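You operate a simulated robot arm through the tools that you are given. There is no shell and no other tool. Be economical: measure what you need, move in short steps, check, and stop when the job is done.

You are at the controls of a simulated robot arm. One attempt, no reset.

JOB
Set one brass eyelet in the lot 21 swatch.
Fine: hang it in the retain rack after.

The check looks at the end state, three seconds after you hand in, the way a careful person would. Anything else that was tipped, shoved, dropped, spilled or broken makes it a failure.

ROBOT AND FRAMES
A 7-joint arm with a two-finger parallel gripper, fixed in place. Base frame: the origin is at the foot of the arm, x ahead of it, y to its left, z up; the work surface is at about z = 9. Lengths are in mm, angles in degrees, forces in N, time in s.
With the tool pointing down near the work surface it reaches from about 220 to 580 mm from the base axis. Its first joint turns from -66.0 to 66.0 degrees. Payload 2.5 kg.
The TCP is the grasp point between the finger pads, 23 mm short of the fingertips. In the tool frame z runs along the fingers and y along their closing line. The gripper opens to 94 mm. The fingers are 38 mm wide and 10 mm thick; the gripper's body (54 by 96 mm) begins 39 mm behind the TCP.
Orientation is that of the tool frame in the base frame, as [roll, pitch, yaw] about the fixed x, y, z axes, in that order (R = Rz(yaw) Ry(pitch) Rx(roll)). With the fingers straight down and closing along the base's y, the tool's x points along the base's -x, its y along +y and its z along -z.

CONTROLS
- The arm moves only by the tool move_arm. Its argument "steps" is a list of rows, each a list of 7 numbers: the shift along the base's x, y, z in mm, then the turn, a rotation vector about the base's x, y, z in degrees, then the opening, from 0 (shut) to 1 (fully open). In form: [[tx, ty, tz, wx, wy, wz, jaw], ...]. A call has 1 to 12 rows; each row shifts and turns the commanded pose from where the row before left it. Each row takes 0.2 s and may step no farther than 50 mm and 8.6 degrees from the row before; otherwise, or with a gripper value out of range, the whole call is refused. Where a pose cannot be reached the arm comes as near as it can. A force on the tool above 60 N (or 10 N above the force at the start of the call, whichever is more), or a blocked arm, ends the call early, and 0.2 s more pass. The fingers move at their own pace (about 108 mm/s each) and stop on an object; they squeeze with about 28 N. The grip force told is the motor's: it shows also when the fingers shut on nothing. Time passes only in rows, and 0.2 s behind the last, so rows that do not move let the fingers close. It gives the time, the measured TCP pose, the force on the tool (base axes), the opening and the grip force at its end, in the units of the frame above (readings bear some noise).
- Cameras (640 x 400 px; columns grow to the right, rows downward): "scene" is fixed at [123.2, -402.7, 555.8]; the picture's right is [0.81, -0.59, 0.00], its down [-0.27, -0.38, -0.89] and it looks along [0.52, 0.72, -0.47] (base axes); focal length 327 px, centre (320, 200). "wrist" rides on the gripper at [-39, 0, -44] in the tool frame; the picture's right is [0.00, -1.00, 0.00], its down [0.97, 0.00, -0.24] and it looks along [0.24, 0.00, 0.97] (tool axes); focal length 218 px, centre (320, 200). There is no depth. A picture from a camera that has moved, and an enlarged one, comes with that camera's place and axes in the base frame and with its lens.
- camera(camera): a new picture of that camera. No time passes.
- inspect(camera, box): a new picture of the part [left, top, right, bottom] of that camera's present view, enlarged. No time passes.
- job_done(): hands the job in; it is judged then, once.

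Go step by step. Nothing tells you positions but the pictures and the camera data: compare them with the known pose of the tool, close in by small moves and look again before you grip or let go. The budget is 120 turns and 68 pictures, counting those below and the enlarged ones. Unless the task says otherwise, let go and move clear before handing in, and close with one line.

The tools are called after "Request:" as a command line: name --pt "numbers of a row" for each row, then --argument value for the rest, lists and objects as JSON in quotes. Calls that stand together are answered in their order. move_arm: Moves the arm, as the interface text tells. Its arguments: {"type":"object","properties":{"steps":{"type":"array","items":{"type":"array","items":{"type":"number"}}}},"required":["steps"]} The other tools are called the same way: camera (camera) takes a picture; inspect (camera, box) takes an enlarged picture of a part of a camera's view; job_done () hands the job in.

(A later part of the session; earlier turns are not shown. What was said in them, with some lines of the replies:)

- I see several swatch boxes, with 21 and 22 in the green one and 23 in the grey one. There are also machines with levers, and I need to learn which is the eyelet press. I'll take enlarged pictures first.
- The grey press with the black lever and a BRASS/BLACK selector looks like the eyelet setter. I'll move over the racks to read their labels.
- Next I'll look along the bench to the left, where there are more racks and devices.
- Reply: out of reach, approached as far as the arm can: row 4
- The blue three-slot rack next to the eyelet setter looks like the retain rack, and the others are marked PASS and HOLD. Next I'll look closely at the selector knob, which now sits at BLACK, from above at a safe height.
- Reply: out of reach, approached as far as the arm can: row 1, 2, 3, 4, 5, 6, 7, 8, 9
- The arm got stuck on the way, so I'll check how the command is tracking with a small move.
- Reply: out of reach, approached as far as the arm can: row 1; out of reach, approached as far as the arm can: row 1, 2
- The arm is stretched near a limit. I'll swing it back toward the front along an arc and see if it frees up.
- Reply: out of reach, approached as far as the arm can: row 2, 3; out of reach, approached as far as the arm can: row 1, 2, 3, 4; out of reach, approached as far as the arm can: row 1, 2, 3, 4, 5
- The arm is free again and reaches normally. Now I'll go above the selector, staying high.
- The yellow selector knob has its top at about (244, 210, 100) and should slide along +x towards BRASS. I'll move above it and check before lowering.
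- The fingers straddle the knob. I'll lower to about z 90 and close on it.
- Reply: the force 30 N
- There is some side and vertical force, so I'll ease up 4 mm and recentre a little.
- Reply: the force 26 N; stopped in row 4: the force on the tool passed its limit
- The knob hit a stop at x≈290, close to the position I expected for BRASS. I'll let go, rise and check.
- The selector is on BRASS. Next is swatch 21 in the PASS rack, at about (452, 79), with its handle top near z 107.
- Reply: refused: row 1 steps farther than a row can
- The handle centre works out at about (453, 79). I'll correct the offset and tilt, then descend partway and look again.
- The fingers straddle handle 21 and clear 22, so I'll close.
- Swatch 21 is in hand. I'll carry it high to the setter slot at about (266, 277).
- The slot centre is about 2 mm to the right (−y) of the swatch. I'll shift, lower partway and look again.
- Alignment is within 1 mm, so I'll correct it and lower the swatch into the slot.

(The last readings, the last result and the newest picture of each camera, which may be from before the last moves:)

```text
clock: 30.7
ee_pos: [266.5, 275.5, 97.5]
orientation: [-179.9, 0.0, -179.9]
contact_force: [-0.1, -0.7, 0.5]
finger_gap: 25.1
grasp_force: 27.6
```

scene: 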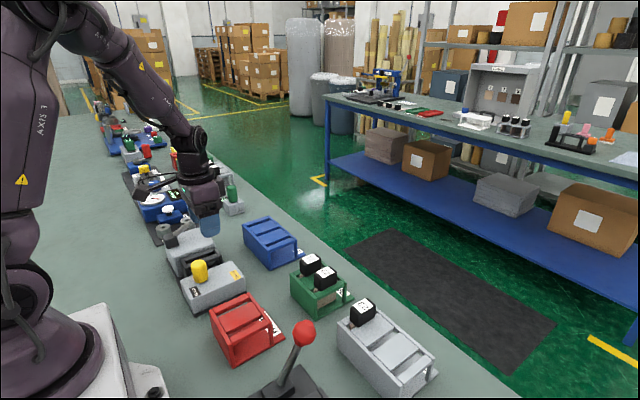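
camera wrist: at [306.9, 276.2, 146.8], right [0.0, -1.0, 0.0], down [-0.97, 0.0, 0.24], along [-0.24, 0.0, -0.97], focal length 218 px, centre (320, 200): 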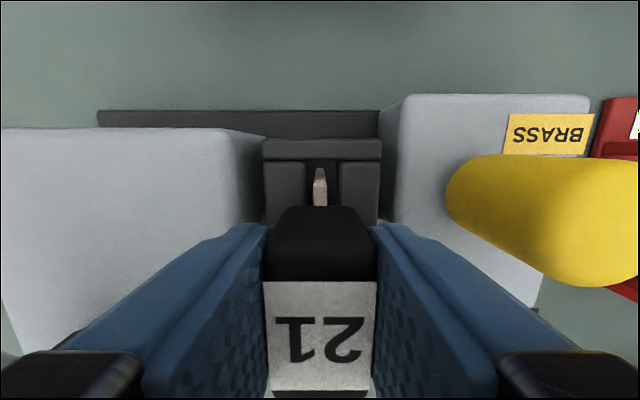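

Request:
move_arm --pt "0 0 -1.5 0 0 0 0.1" --pt "0 0 0 0 0 0 0.1"

Request:
inspect --camera "scene" --box '[150, 190, 250, 300]'

```text
clock: 31.3
ee_pos: [266.8, 275.5, 96.2]
orientation: [-179.9, 0.0, -179.9]
contact_force: [-7.8, -7.6, 31.5]
finger_gap: 25.1
grasp_force: 27.7
```

```text
3.64 times, centred on (200, 245) of scene
camera zoom: at [123.1, -402.8, 555.8], right [0.81, -0.59, 0.0], down [-0.27, -0.38, -0.89], along [0.52, 0.72, -0.47], focal length 1190 px, centre (756, 36)
```

zoom: 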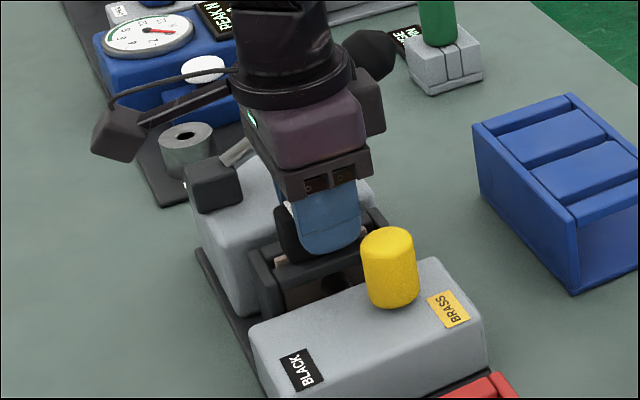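

The swatch is seated. I'll release with a small opening and rise straight up.

Request:
move_arm --pt "0 0 0.7 0 0 0 0.1" --pt "0 0 0 0 0 0 0.32" --pt "0 0 0 0 0 0 0.32" --pt "0 0 15 0 0 0 0.32" --pt "0 0 30 0 0 0 0.4" --pt "0 0 40 0 0 0 0.4" --pt "0 0 30 0 0 0 0.4" --pt "0 0 0 0 0 0 0.4"

Request:
camera --camera "wrist"

```text
clock: 33.1
ee_pos: [266.8, 277.1, 211.8]
orientation: [-179.9, 0.1, -179.9]
contact_force: [-0.1, 0.3, -0.3]
finger_gap: 37.6
grasp_force: 0.0
```

```text
21 pictures are left
camera wrist: at [307.3, 277.5, 255.8], right [0.0, -1.0, 0.0], down [-0.97, 0.0, 0.24], along [-0.24, 0.0, -0.97], focal length 218 px, centre (320, 200)
```

wrist: 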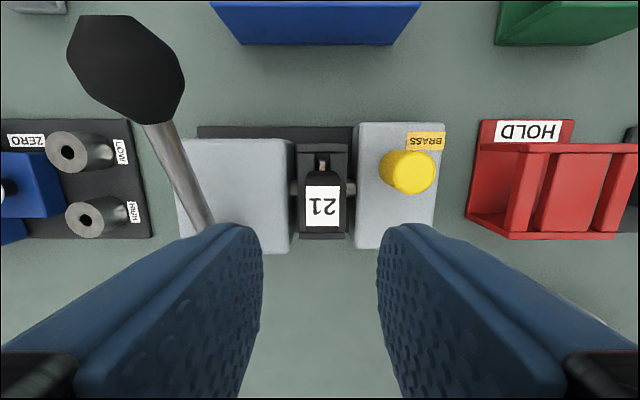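

Swatch 21 stands in the setter. Now the lever: its knob is at about (340, 362, 148), with the pivot near (221, 362, 85). I'll close the fingers and go above it.

Request:
move_arm --pt "0 0 20 0 0 0 0" --pt "25 28 0 0 0 0 0" --pt "25 28 0 0 0 0 0" --pt "25 28 0 0 0 0 0" --pt "0 0 -15 0 0 0 0" --pt "0 0 0 0 0 0 0"

Request:
camera --camera "wrist"

Request:
inspect --camera "scene" --box '[140, 140, 280, 290]'

```text
clock: 34.5
ee_pos: [341.5, 360.1, 215.6]
orientation: [-179.9, 0.0, -179.8]
contact_force: [-0.4, -0.3, 0.7]
finger_gap: 0.0
grasp_force: 27.2
```

```text
20 pictures are left
camera wrist: at [381.7, 359.9, 260.1], right [0.0, -1.0, 0.0], down [-0.97, 0.0, 0.24], along [-0.24, 0.0, -0.97], focal length 218 px, centre (320, 200)
```

wrist: 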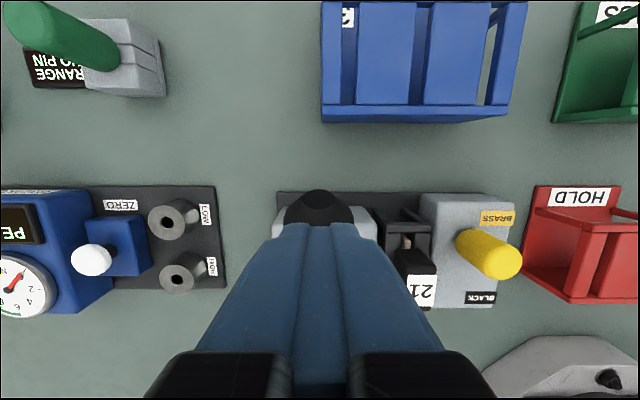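

```text
2.67 times, centred on (210, 215) of scene
camera zoom: at [123.2, -402.6, 555.8], right [0.81, -0.59, 0.0], down [-0.27, -0.38, -0.89], along [0.52, 0.72, -0.47], focal length 872 px, centre (613, 160)
```

zoom: 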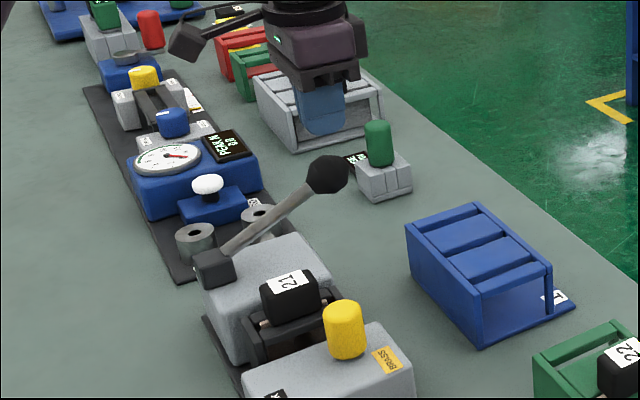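

The closed fingers are above the knob. I'll push down in small steps, following the arc.

Request:
move_arm --pt "2 0 -12 0 0 0 0" --pt "0 0 -10 0 0 0 0" --pt "0 0 -8 0 0 0 0" --pt "1 0 -8 0 0 0 0" --pt "0 0 0 0 0 0 0"

Request:
inspect --camera "scene" --box '[140, 140, 280, 290]'

```text
clock: 35.7
ee_pos: [345.5, 357.8, 179.3]
orientation: [-179.9, 0.1, -179.9]
contact_force: [3.1, -0.8, 5.8]
finger_gap: 0.0
grasp_force: 28.0
```

```text
2.67 times, centred on (210, 215) of scene
camera zoom: at [123.2, -402.7, 555.8], right [0.81, -0.59, 0.0], down [-0.27, -0.38, -0.89], along [0.52, 0.72, -0.47], focal length 872 px, centre (613, 160)
```

zoom: 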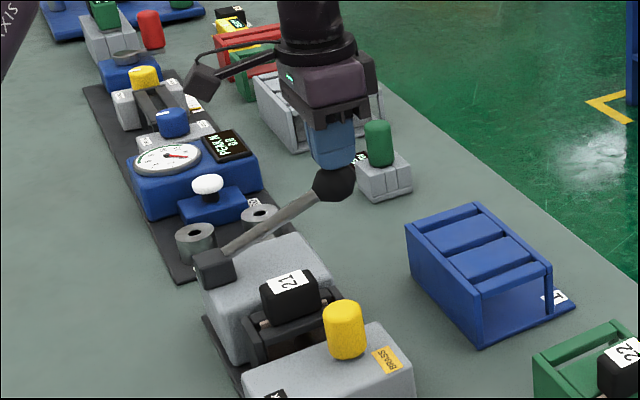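

The lever goes down easily under light force, so I'll keep going.

Request:
move_arm --pt "2 2 -10 0 0 0 0" --pt "2 0 -10 0 0 0 0" --pt "2 0 -10 0 0 0 0" --pt "1 0 -10 0 0 0 0" --pt "0 0 0 0 0 0 0"

Request:
inspect --camera "scene" --box '[140, 140, 280, 290]'

```text
clock: 36.9
ee_pos: [352.8, 360.9, 137.8]
orientation: [-179.9, -0.1, -179.9]
contact_force: [6.3, -0.1, 7.3]
finger_gap: 0.0
grasp_force: 27.7
```

```text
2.67 times, centred on (210, 215) of scene
camera zoom: at [123.2, -402.7, 555.8], right [0.81, -0.59, 0.0], down [-0.27, -0.38, -0.89], along [0.52, 0.72, -0.47], focal length 872 px, centre (613, 160)
```

zoom: 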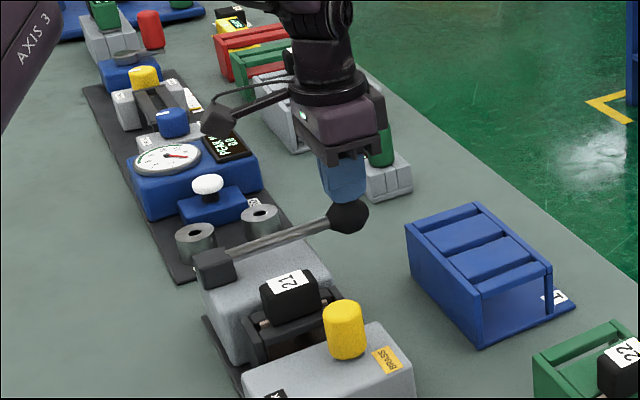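

Request:
move_arm --pt "1 0 -8 0 0 0 0" --pt "0 0 -8 0 0 0 0" --pt "0 0 -6 0 0 0 0" --pt "0 0 0 0 0 0 0"

Request:
inspect --camera "scene" --box '[140, 140, 280, 290]'

```text
clock: 37.7
ee_pos: [353.9, 360.3, 121.8]
orientation: [-179.8, 0.2, -179.9]
contact_force: [-5.3, -4.9, 12.0]
finger_gap: 0.3
grasp_force: 28.1
stopped in row 4: the force on the tool passed its limit (the readings are from after the stop); the commanded pose is now the measured one
```

```text
2.67 times, centred on (210, 215) of scene
camera zoom: at [123.2, -402.7, 555.8], right [0.81, -0.59, 0.0], down [-0.27, -0.38, -0.89], along [0.52, 0.72, -0.47], focal length 872 px, centre (613, 160)
```

zoom: 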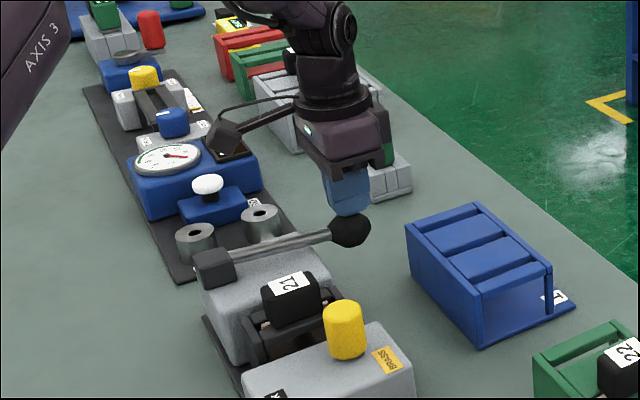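

The lever met its stop. I'll rise and see whether it returns and whether the eyelet is set.

Request:
move_arm --pt "0 0 10 0 0 0 0" --pt "0 0 25 0 0 0 0" --pt "0 0 40 0 0 0 0" --pt "0 0 30 0 0 0 0" --pt "0 0 0 0 0 0 0"

Request:
inspect --camera "scene" --box '[140, 140, 280, 290]'

```text
clock: 38.9
ee_pos: [354.8, 360.5, 227.3]
orientation: [-179.9, 0.1, 180.0]
contact_force: [0.3, 0.5, -0.7]
finger_gap: 0.0
grasp_force: 28.1
```

```text
2.67 times, centred on (210, 215) of scene
camera zoom: at [123.2, -402.7, 555.8], right [0.81, -0.59, 0.0], down [-0.27, -0.38, -0.89], along [0.52, 0.72, -0.47], focal length 872 px, centre (613, 160)
```

zoom: 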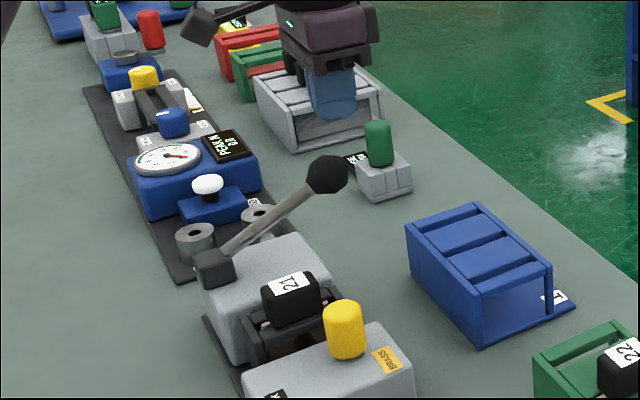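

The lever sprang back, which suggests one full stroke. Now I'll return to the handle of 21.

Request:
move_arm --pt "-29 -28 0 0 0 0 0.33" --pt "-29 -28 0 0 0 0 0.33" --pt "-29 -28 0 0 0 0 0.33" --pt "0 -1 -40 0 0 0 0.33" --pt "0 0 -45 0 0 0 0.33" --pt "0 0 -8 0 0 0 0.33" --pt "0 0 0 0 0 0 0.33"

Request:
camera --camera "wrist"

```text
clock: 40.5
ee_pos: [268.3, 275.9, 134.9]
orientation: [-179.9, 0.1, -179.9]
contact_force: [0.7, 0.0, -0.9]
finger_gap: 31.0
grasp_force: 0.1
```

```text
14 pictures are left
camera wrist: at [307.5, 276.4, 179.4], right [0.0, -1.0, 0.0], down [-0.97, 0.0, 0.24], along [-0.24, 0.0, -0.97], focal length 218 px, centre (320, 200)
```

wrist: 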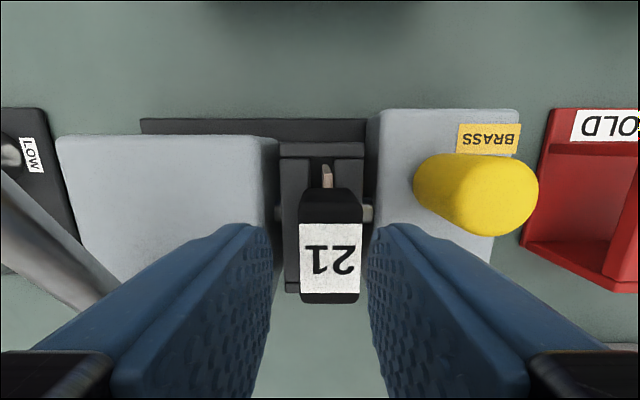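

The handle is now at y≈272.7, pushed about 3 mm by the stroke. I'll recentre and go down to grip.

Request:
move_arm --pt "-0.5 -3 -10 0 0 0 0.33" --pt "0 0 -15 0 0 0 0.33" --pt "0 0 -13 0 0 0 0.33" --pt "0 0 0 0 0 0 0.33" --pt "0 0 0 0 0 0 0.1" --pt "0 0 0 0 0 0 0.1"

```text
clock: 41.9
ee_pos: [265.7, 272.3, 96.1]
orientation: [-179.9, 0.1, -179.9]
contact_force: [-0.6, -0.1, -0.4]
finger_gap: 25.3
grasp_force: 28.3
```

Request:
move_arm --pt "0 2 1 0 0 0 0.1" --pt "0 0 15 0 0 0 0.1" --pt "0 0 20 0 0 0 0.1" --pt "0 0 30 0 0 0 0.1" --pt "0 0 35 0 0 0 0.1" --pt "0 0 15 0 0 0 0.1" --pt "0 0 0 0 0 0 0.1"

Request:
inspect --camera "scene" --box '[150, 160, 260, 290]'

```text
clock: 43.5
ee_pos: [266.9, 275.2, 211.8]
orientation: [-179.9, 0.1, 180.0]
contact_force: [0.1, -0.7, -0.1]
finger_gap: 25.0
grasp_force: 27.9
```

```text
3.08 times, centred on (205, 225) of scene
camera zoom: at [123.2, -402.7, 555.8], right [0.81, -0.59, 0.0], down [-0.27, -0.38, -0.89], along [0.52, 0.72, -0.47], focal length 1006 px, centre (674, 123)
```

zoom: 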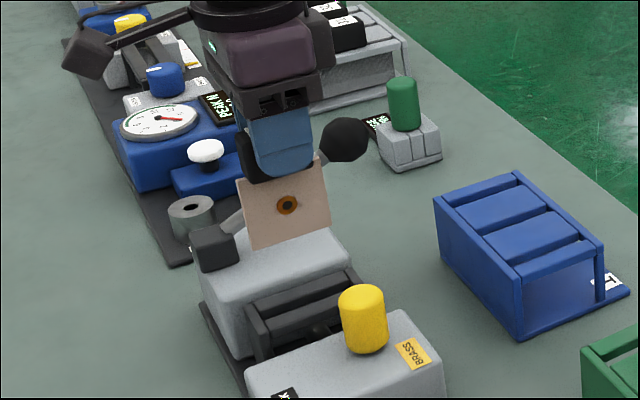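

A brass eyelet is set in the swatch and it looks fine. I'll take it to slot 1 of the blue retain rack, at about (454, 224).

Request:
move_arm --pt "37 -12 0 0 0 0 0.1" --pt "37 -10 0 0 0 0 0.1" --pt "37 -10 0 0 0 0 0.1" --pt "37 -10 0 0 0 0 0.1" --pt "38 -9 -15 0 0 0 0.1" --pt "0 0 0 0 0 0 0.1"

Request:
camera --camera "wrist"

```text
clock: 44.9
ee_pos: [453.7, 223.9, 196.0]
orientation: [180.0, 0.0, -179.9]
contact_force: [-0.1, 0.5, -0.4]
finger_gap: 25.3
grasp_force: 27.8
```

```text
12 pictures are left
camera wrist: at [492.5, 223.8, 241.5], right [0.0, -1.0, 0.0], down [-0.97, 0.0, 0.24], along [-0.24, 0.0, -0.97], focal length 218 px, centre (320, 200)
```

wrist: 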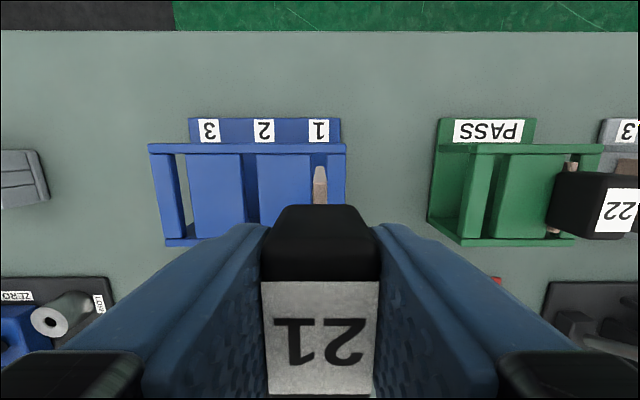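

Request:
inspect --camera "wrist" --box '[260, 110, 380, 220]'

```text
3.64 times, centred on (320, 165) of wrist
camera zoom: at [492.5, 223.8, 241.5], right [0.0, -1.0, 0.0], down [-0.97, 0.0, 0.24], along [-0.24, 0.0, -0.97], focal length 794 px, centre (320, 327)
```

zoom: 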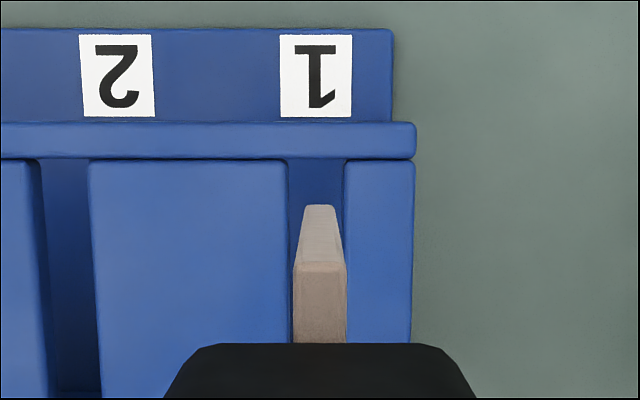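

Slot 1 is aligned to within 1 mm. I'll lower the swatch.

Request:
move_arm --pt "0 0.8 -20 0 0 0 0.1" --pt "0 0 -20 0 0 0 0.1" --pt "0 0 -8 0 0 0 0.1" --pt "0 0 0 0 0 0 0.1"

Request:
inspect --camera "wrist" --box '[250, 100, 390, 220]'

```text
clock: 45.9
ee_pos: [453.3, 223.8, 148.9]
orientation: [-179.8, 0.0, -180.0]
contact_force: [-0.6, 0.3, -0.6]
finger_gap: 25.2
grasp_force: 27.9
```

```text
3.33 times, centred on (320, 160) of wrist
camera zoom: at [492.2, 224.8, 193.4], right [0.0, -1.0, 0.0], down [-0.97, 0.0, 0.24], along [-0.24, 0.0, -0.97], focal length 728 px, centre (320, 333)
```

zoom: 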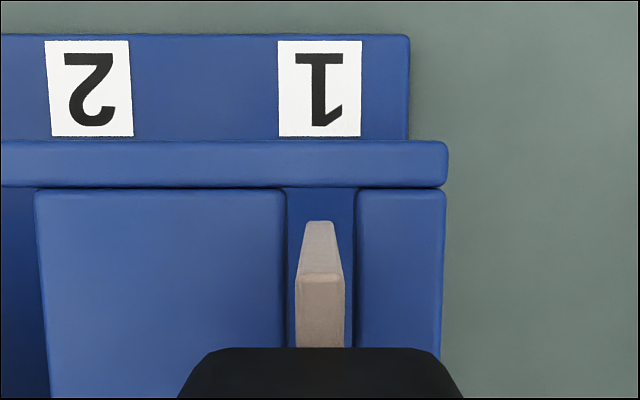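

Centred well. I'll continue down to the seat.

Request:
move_arm --pt "0.7 0 -15 0 0 0 0.1" --pt "0 0 -15 0 0 0 0.1" --pt "0 0 -12 0 0 0 0.1" --pt "0 0 -6 0 0 0 0.1" --pt "0 0 -2.5 0 0 0 0.1" --pt "0 0 0 0 0 0 0.1"

```text
clock: 47.3
ee_pos: [453.4, 224.1, 98.2]
orientation: [-179.9, 0.0, -180.0]
contact_force: [0.2, -0.5, -0.6]
finger_gap: 25.0
grasp_force: 28.2
```

Request:
move_arm --pt "0 0 -1 0 0 0 0.1" --pt "0 0 -0.7 0 0 0 0.1" --pt "0 0 0 0 0 0 0.1"

```text
clock: 48.1
ee_pos: [452.5, 223.5, 97.6]
orientation: [-179.8, 0.0, -179.9]
contact_force: [-0.2, -0.5, -0.6]
finger_gap: 25.3
grasp_force: 27.8
```

Request:
move_arm --pt "0 0 -1 0 0 0 0.1" --pt "0 0 -0.5 0 0 0 0.1" --pt "0 0 0 0 0 0 0.1"

```text
clock: 48.9
ee_pos: [454.0, 224.5, 94.9]
orientation: [-179.8, 0.1, 180.0]
contact_force: [-0.9, -0.8, 1.2]
finger_gap: 25.1
grasp_force: 28.1
```

Request:
move_arm --pt "0 0 -0.6 0 0 0 0.1" --pt "0 0 0 0 0 0 0.1"

Request:
inspect --camera "scene" --box '[220, 170, 340, 280]'

```text
clock: 49.5
ee_pos: [454.0, 224.6, 96.6]
orientation: [-179.9, 0.2, -179.9]
contact_force: [-7.3, -4.3, 19.6]
finger_gap: 25.5
grasp_force: 27.5
```

```text
3.64 times, centred on (280, 225) of scene
camera zoom: at [123.1, -402.7, 555.8], right [0.81, -0.59, 0.0], down [-0.27, -0.38, -0.89], along [0.52, 0.72, -0.47], focal length 1190 px, centre (466, 109)
```

zoom: 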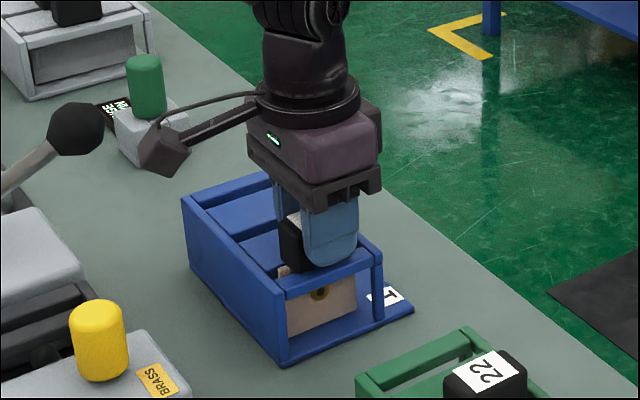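

It's seated, with about 20 N upward. I'll release and rise straight up.

Request:
move_arm --pt "0 0 0.7 0 0 0 0.1" --pt "0 0 0 0 0 0 0.36" --pt "0 0 0 0 0 0 0.36" --pt "0 0 15 0 0 0 0.36" --pt "0 0 30 0 0 0 0.36" --pt "-10 0 40 0 0 0 0.36" --pt "-20 0 40 0 0 0 0.36" --pt "0 0 0 0 0 0 0.36"

Request:
camera --camera "wrist"

Request:
camera --camera "scene"

Request:
inspect --camera "scene" --box '[220, 190, 340, 290]'

```text
clock: 51.3
ee_pos: [423.0, 224.6, 221.0]
orientation: [-179.9, 0.0, -179.9]
contact_force: [0.5, 0.2, -0.2]
finger_gap: 33.9
grasp_force: 0.0
```

```text
8 pictures are left
camera wrist: at [463.1, 224.8, 265.6], right [0.0, -1.0, 0.0], down [-0.97, 0.0, 0.24], along [-0.24, 0.0, -0.97], focal length 218 px, centre (320, 200)
```

wrist: 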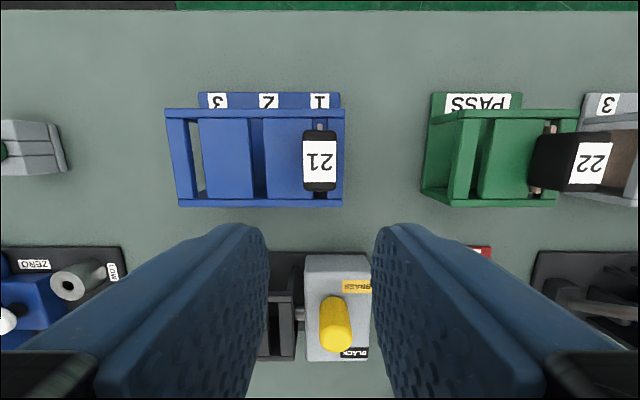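

```text
7 pictures are left
```

scene: 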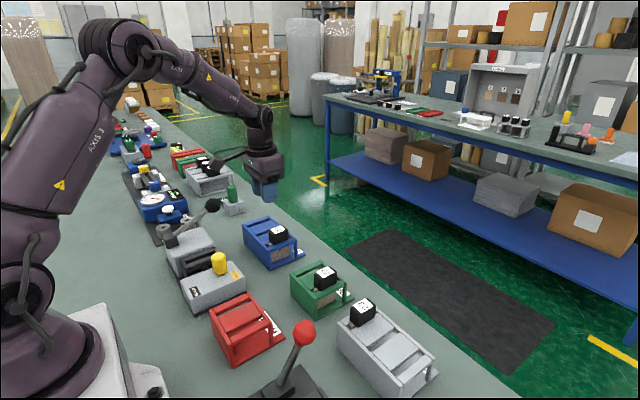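

```text
4.00 times, centred on (280, 240) of scene
camera zoom: at [123.2, -402.7, 555.8], right [0.81, -0.59, 0.0], down [-0.27, -0.38, -0.89], along [0.52, 0.72, -0.47], focal length 1308 px, centre (480, 40)
```

zoom: 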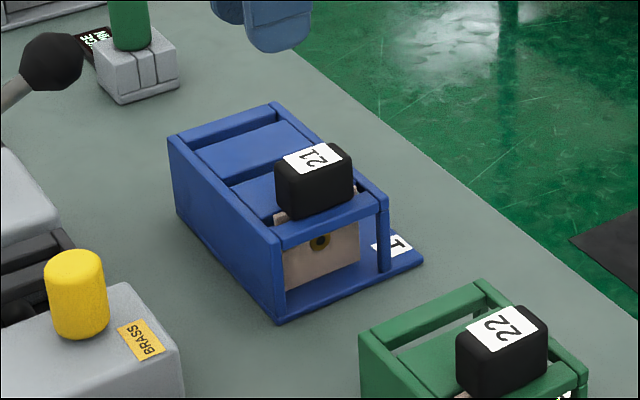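

Swatch 21, with its brass eyelet, hangs upright in slot 1 of the blue rack. The gripper is clear and nothing else has been disturbed.

Request:
job_done

```text
The job is handed in.
```

I set one brass eyelet in the lot 21 swatch and hung it in slot 1 of the blue rack. I took that rack as the retain rack by elimination, because it carries no name I could read.
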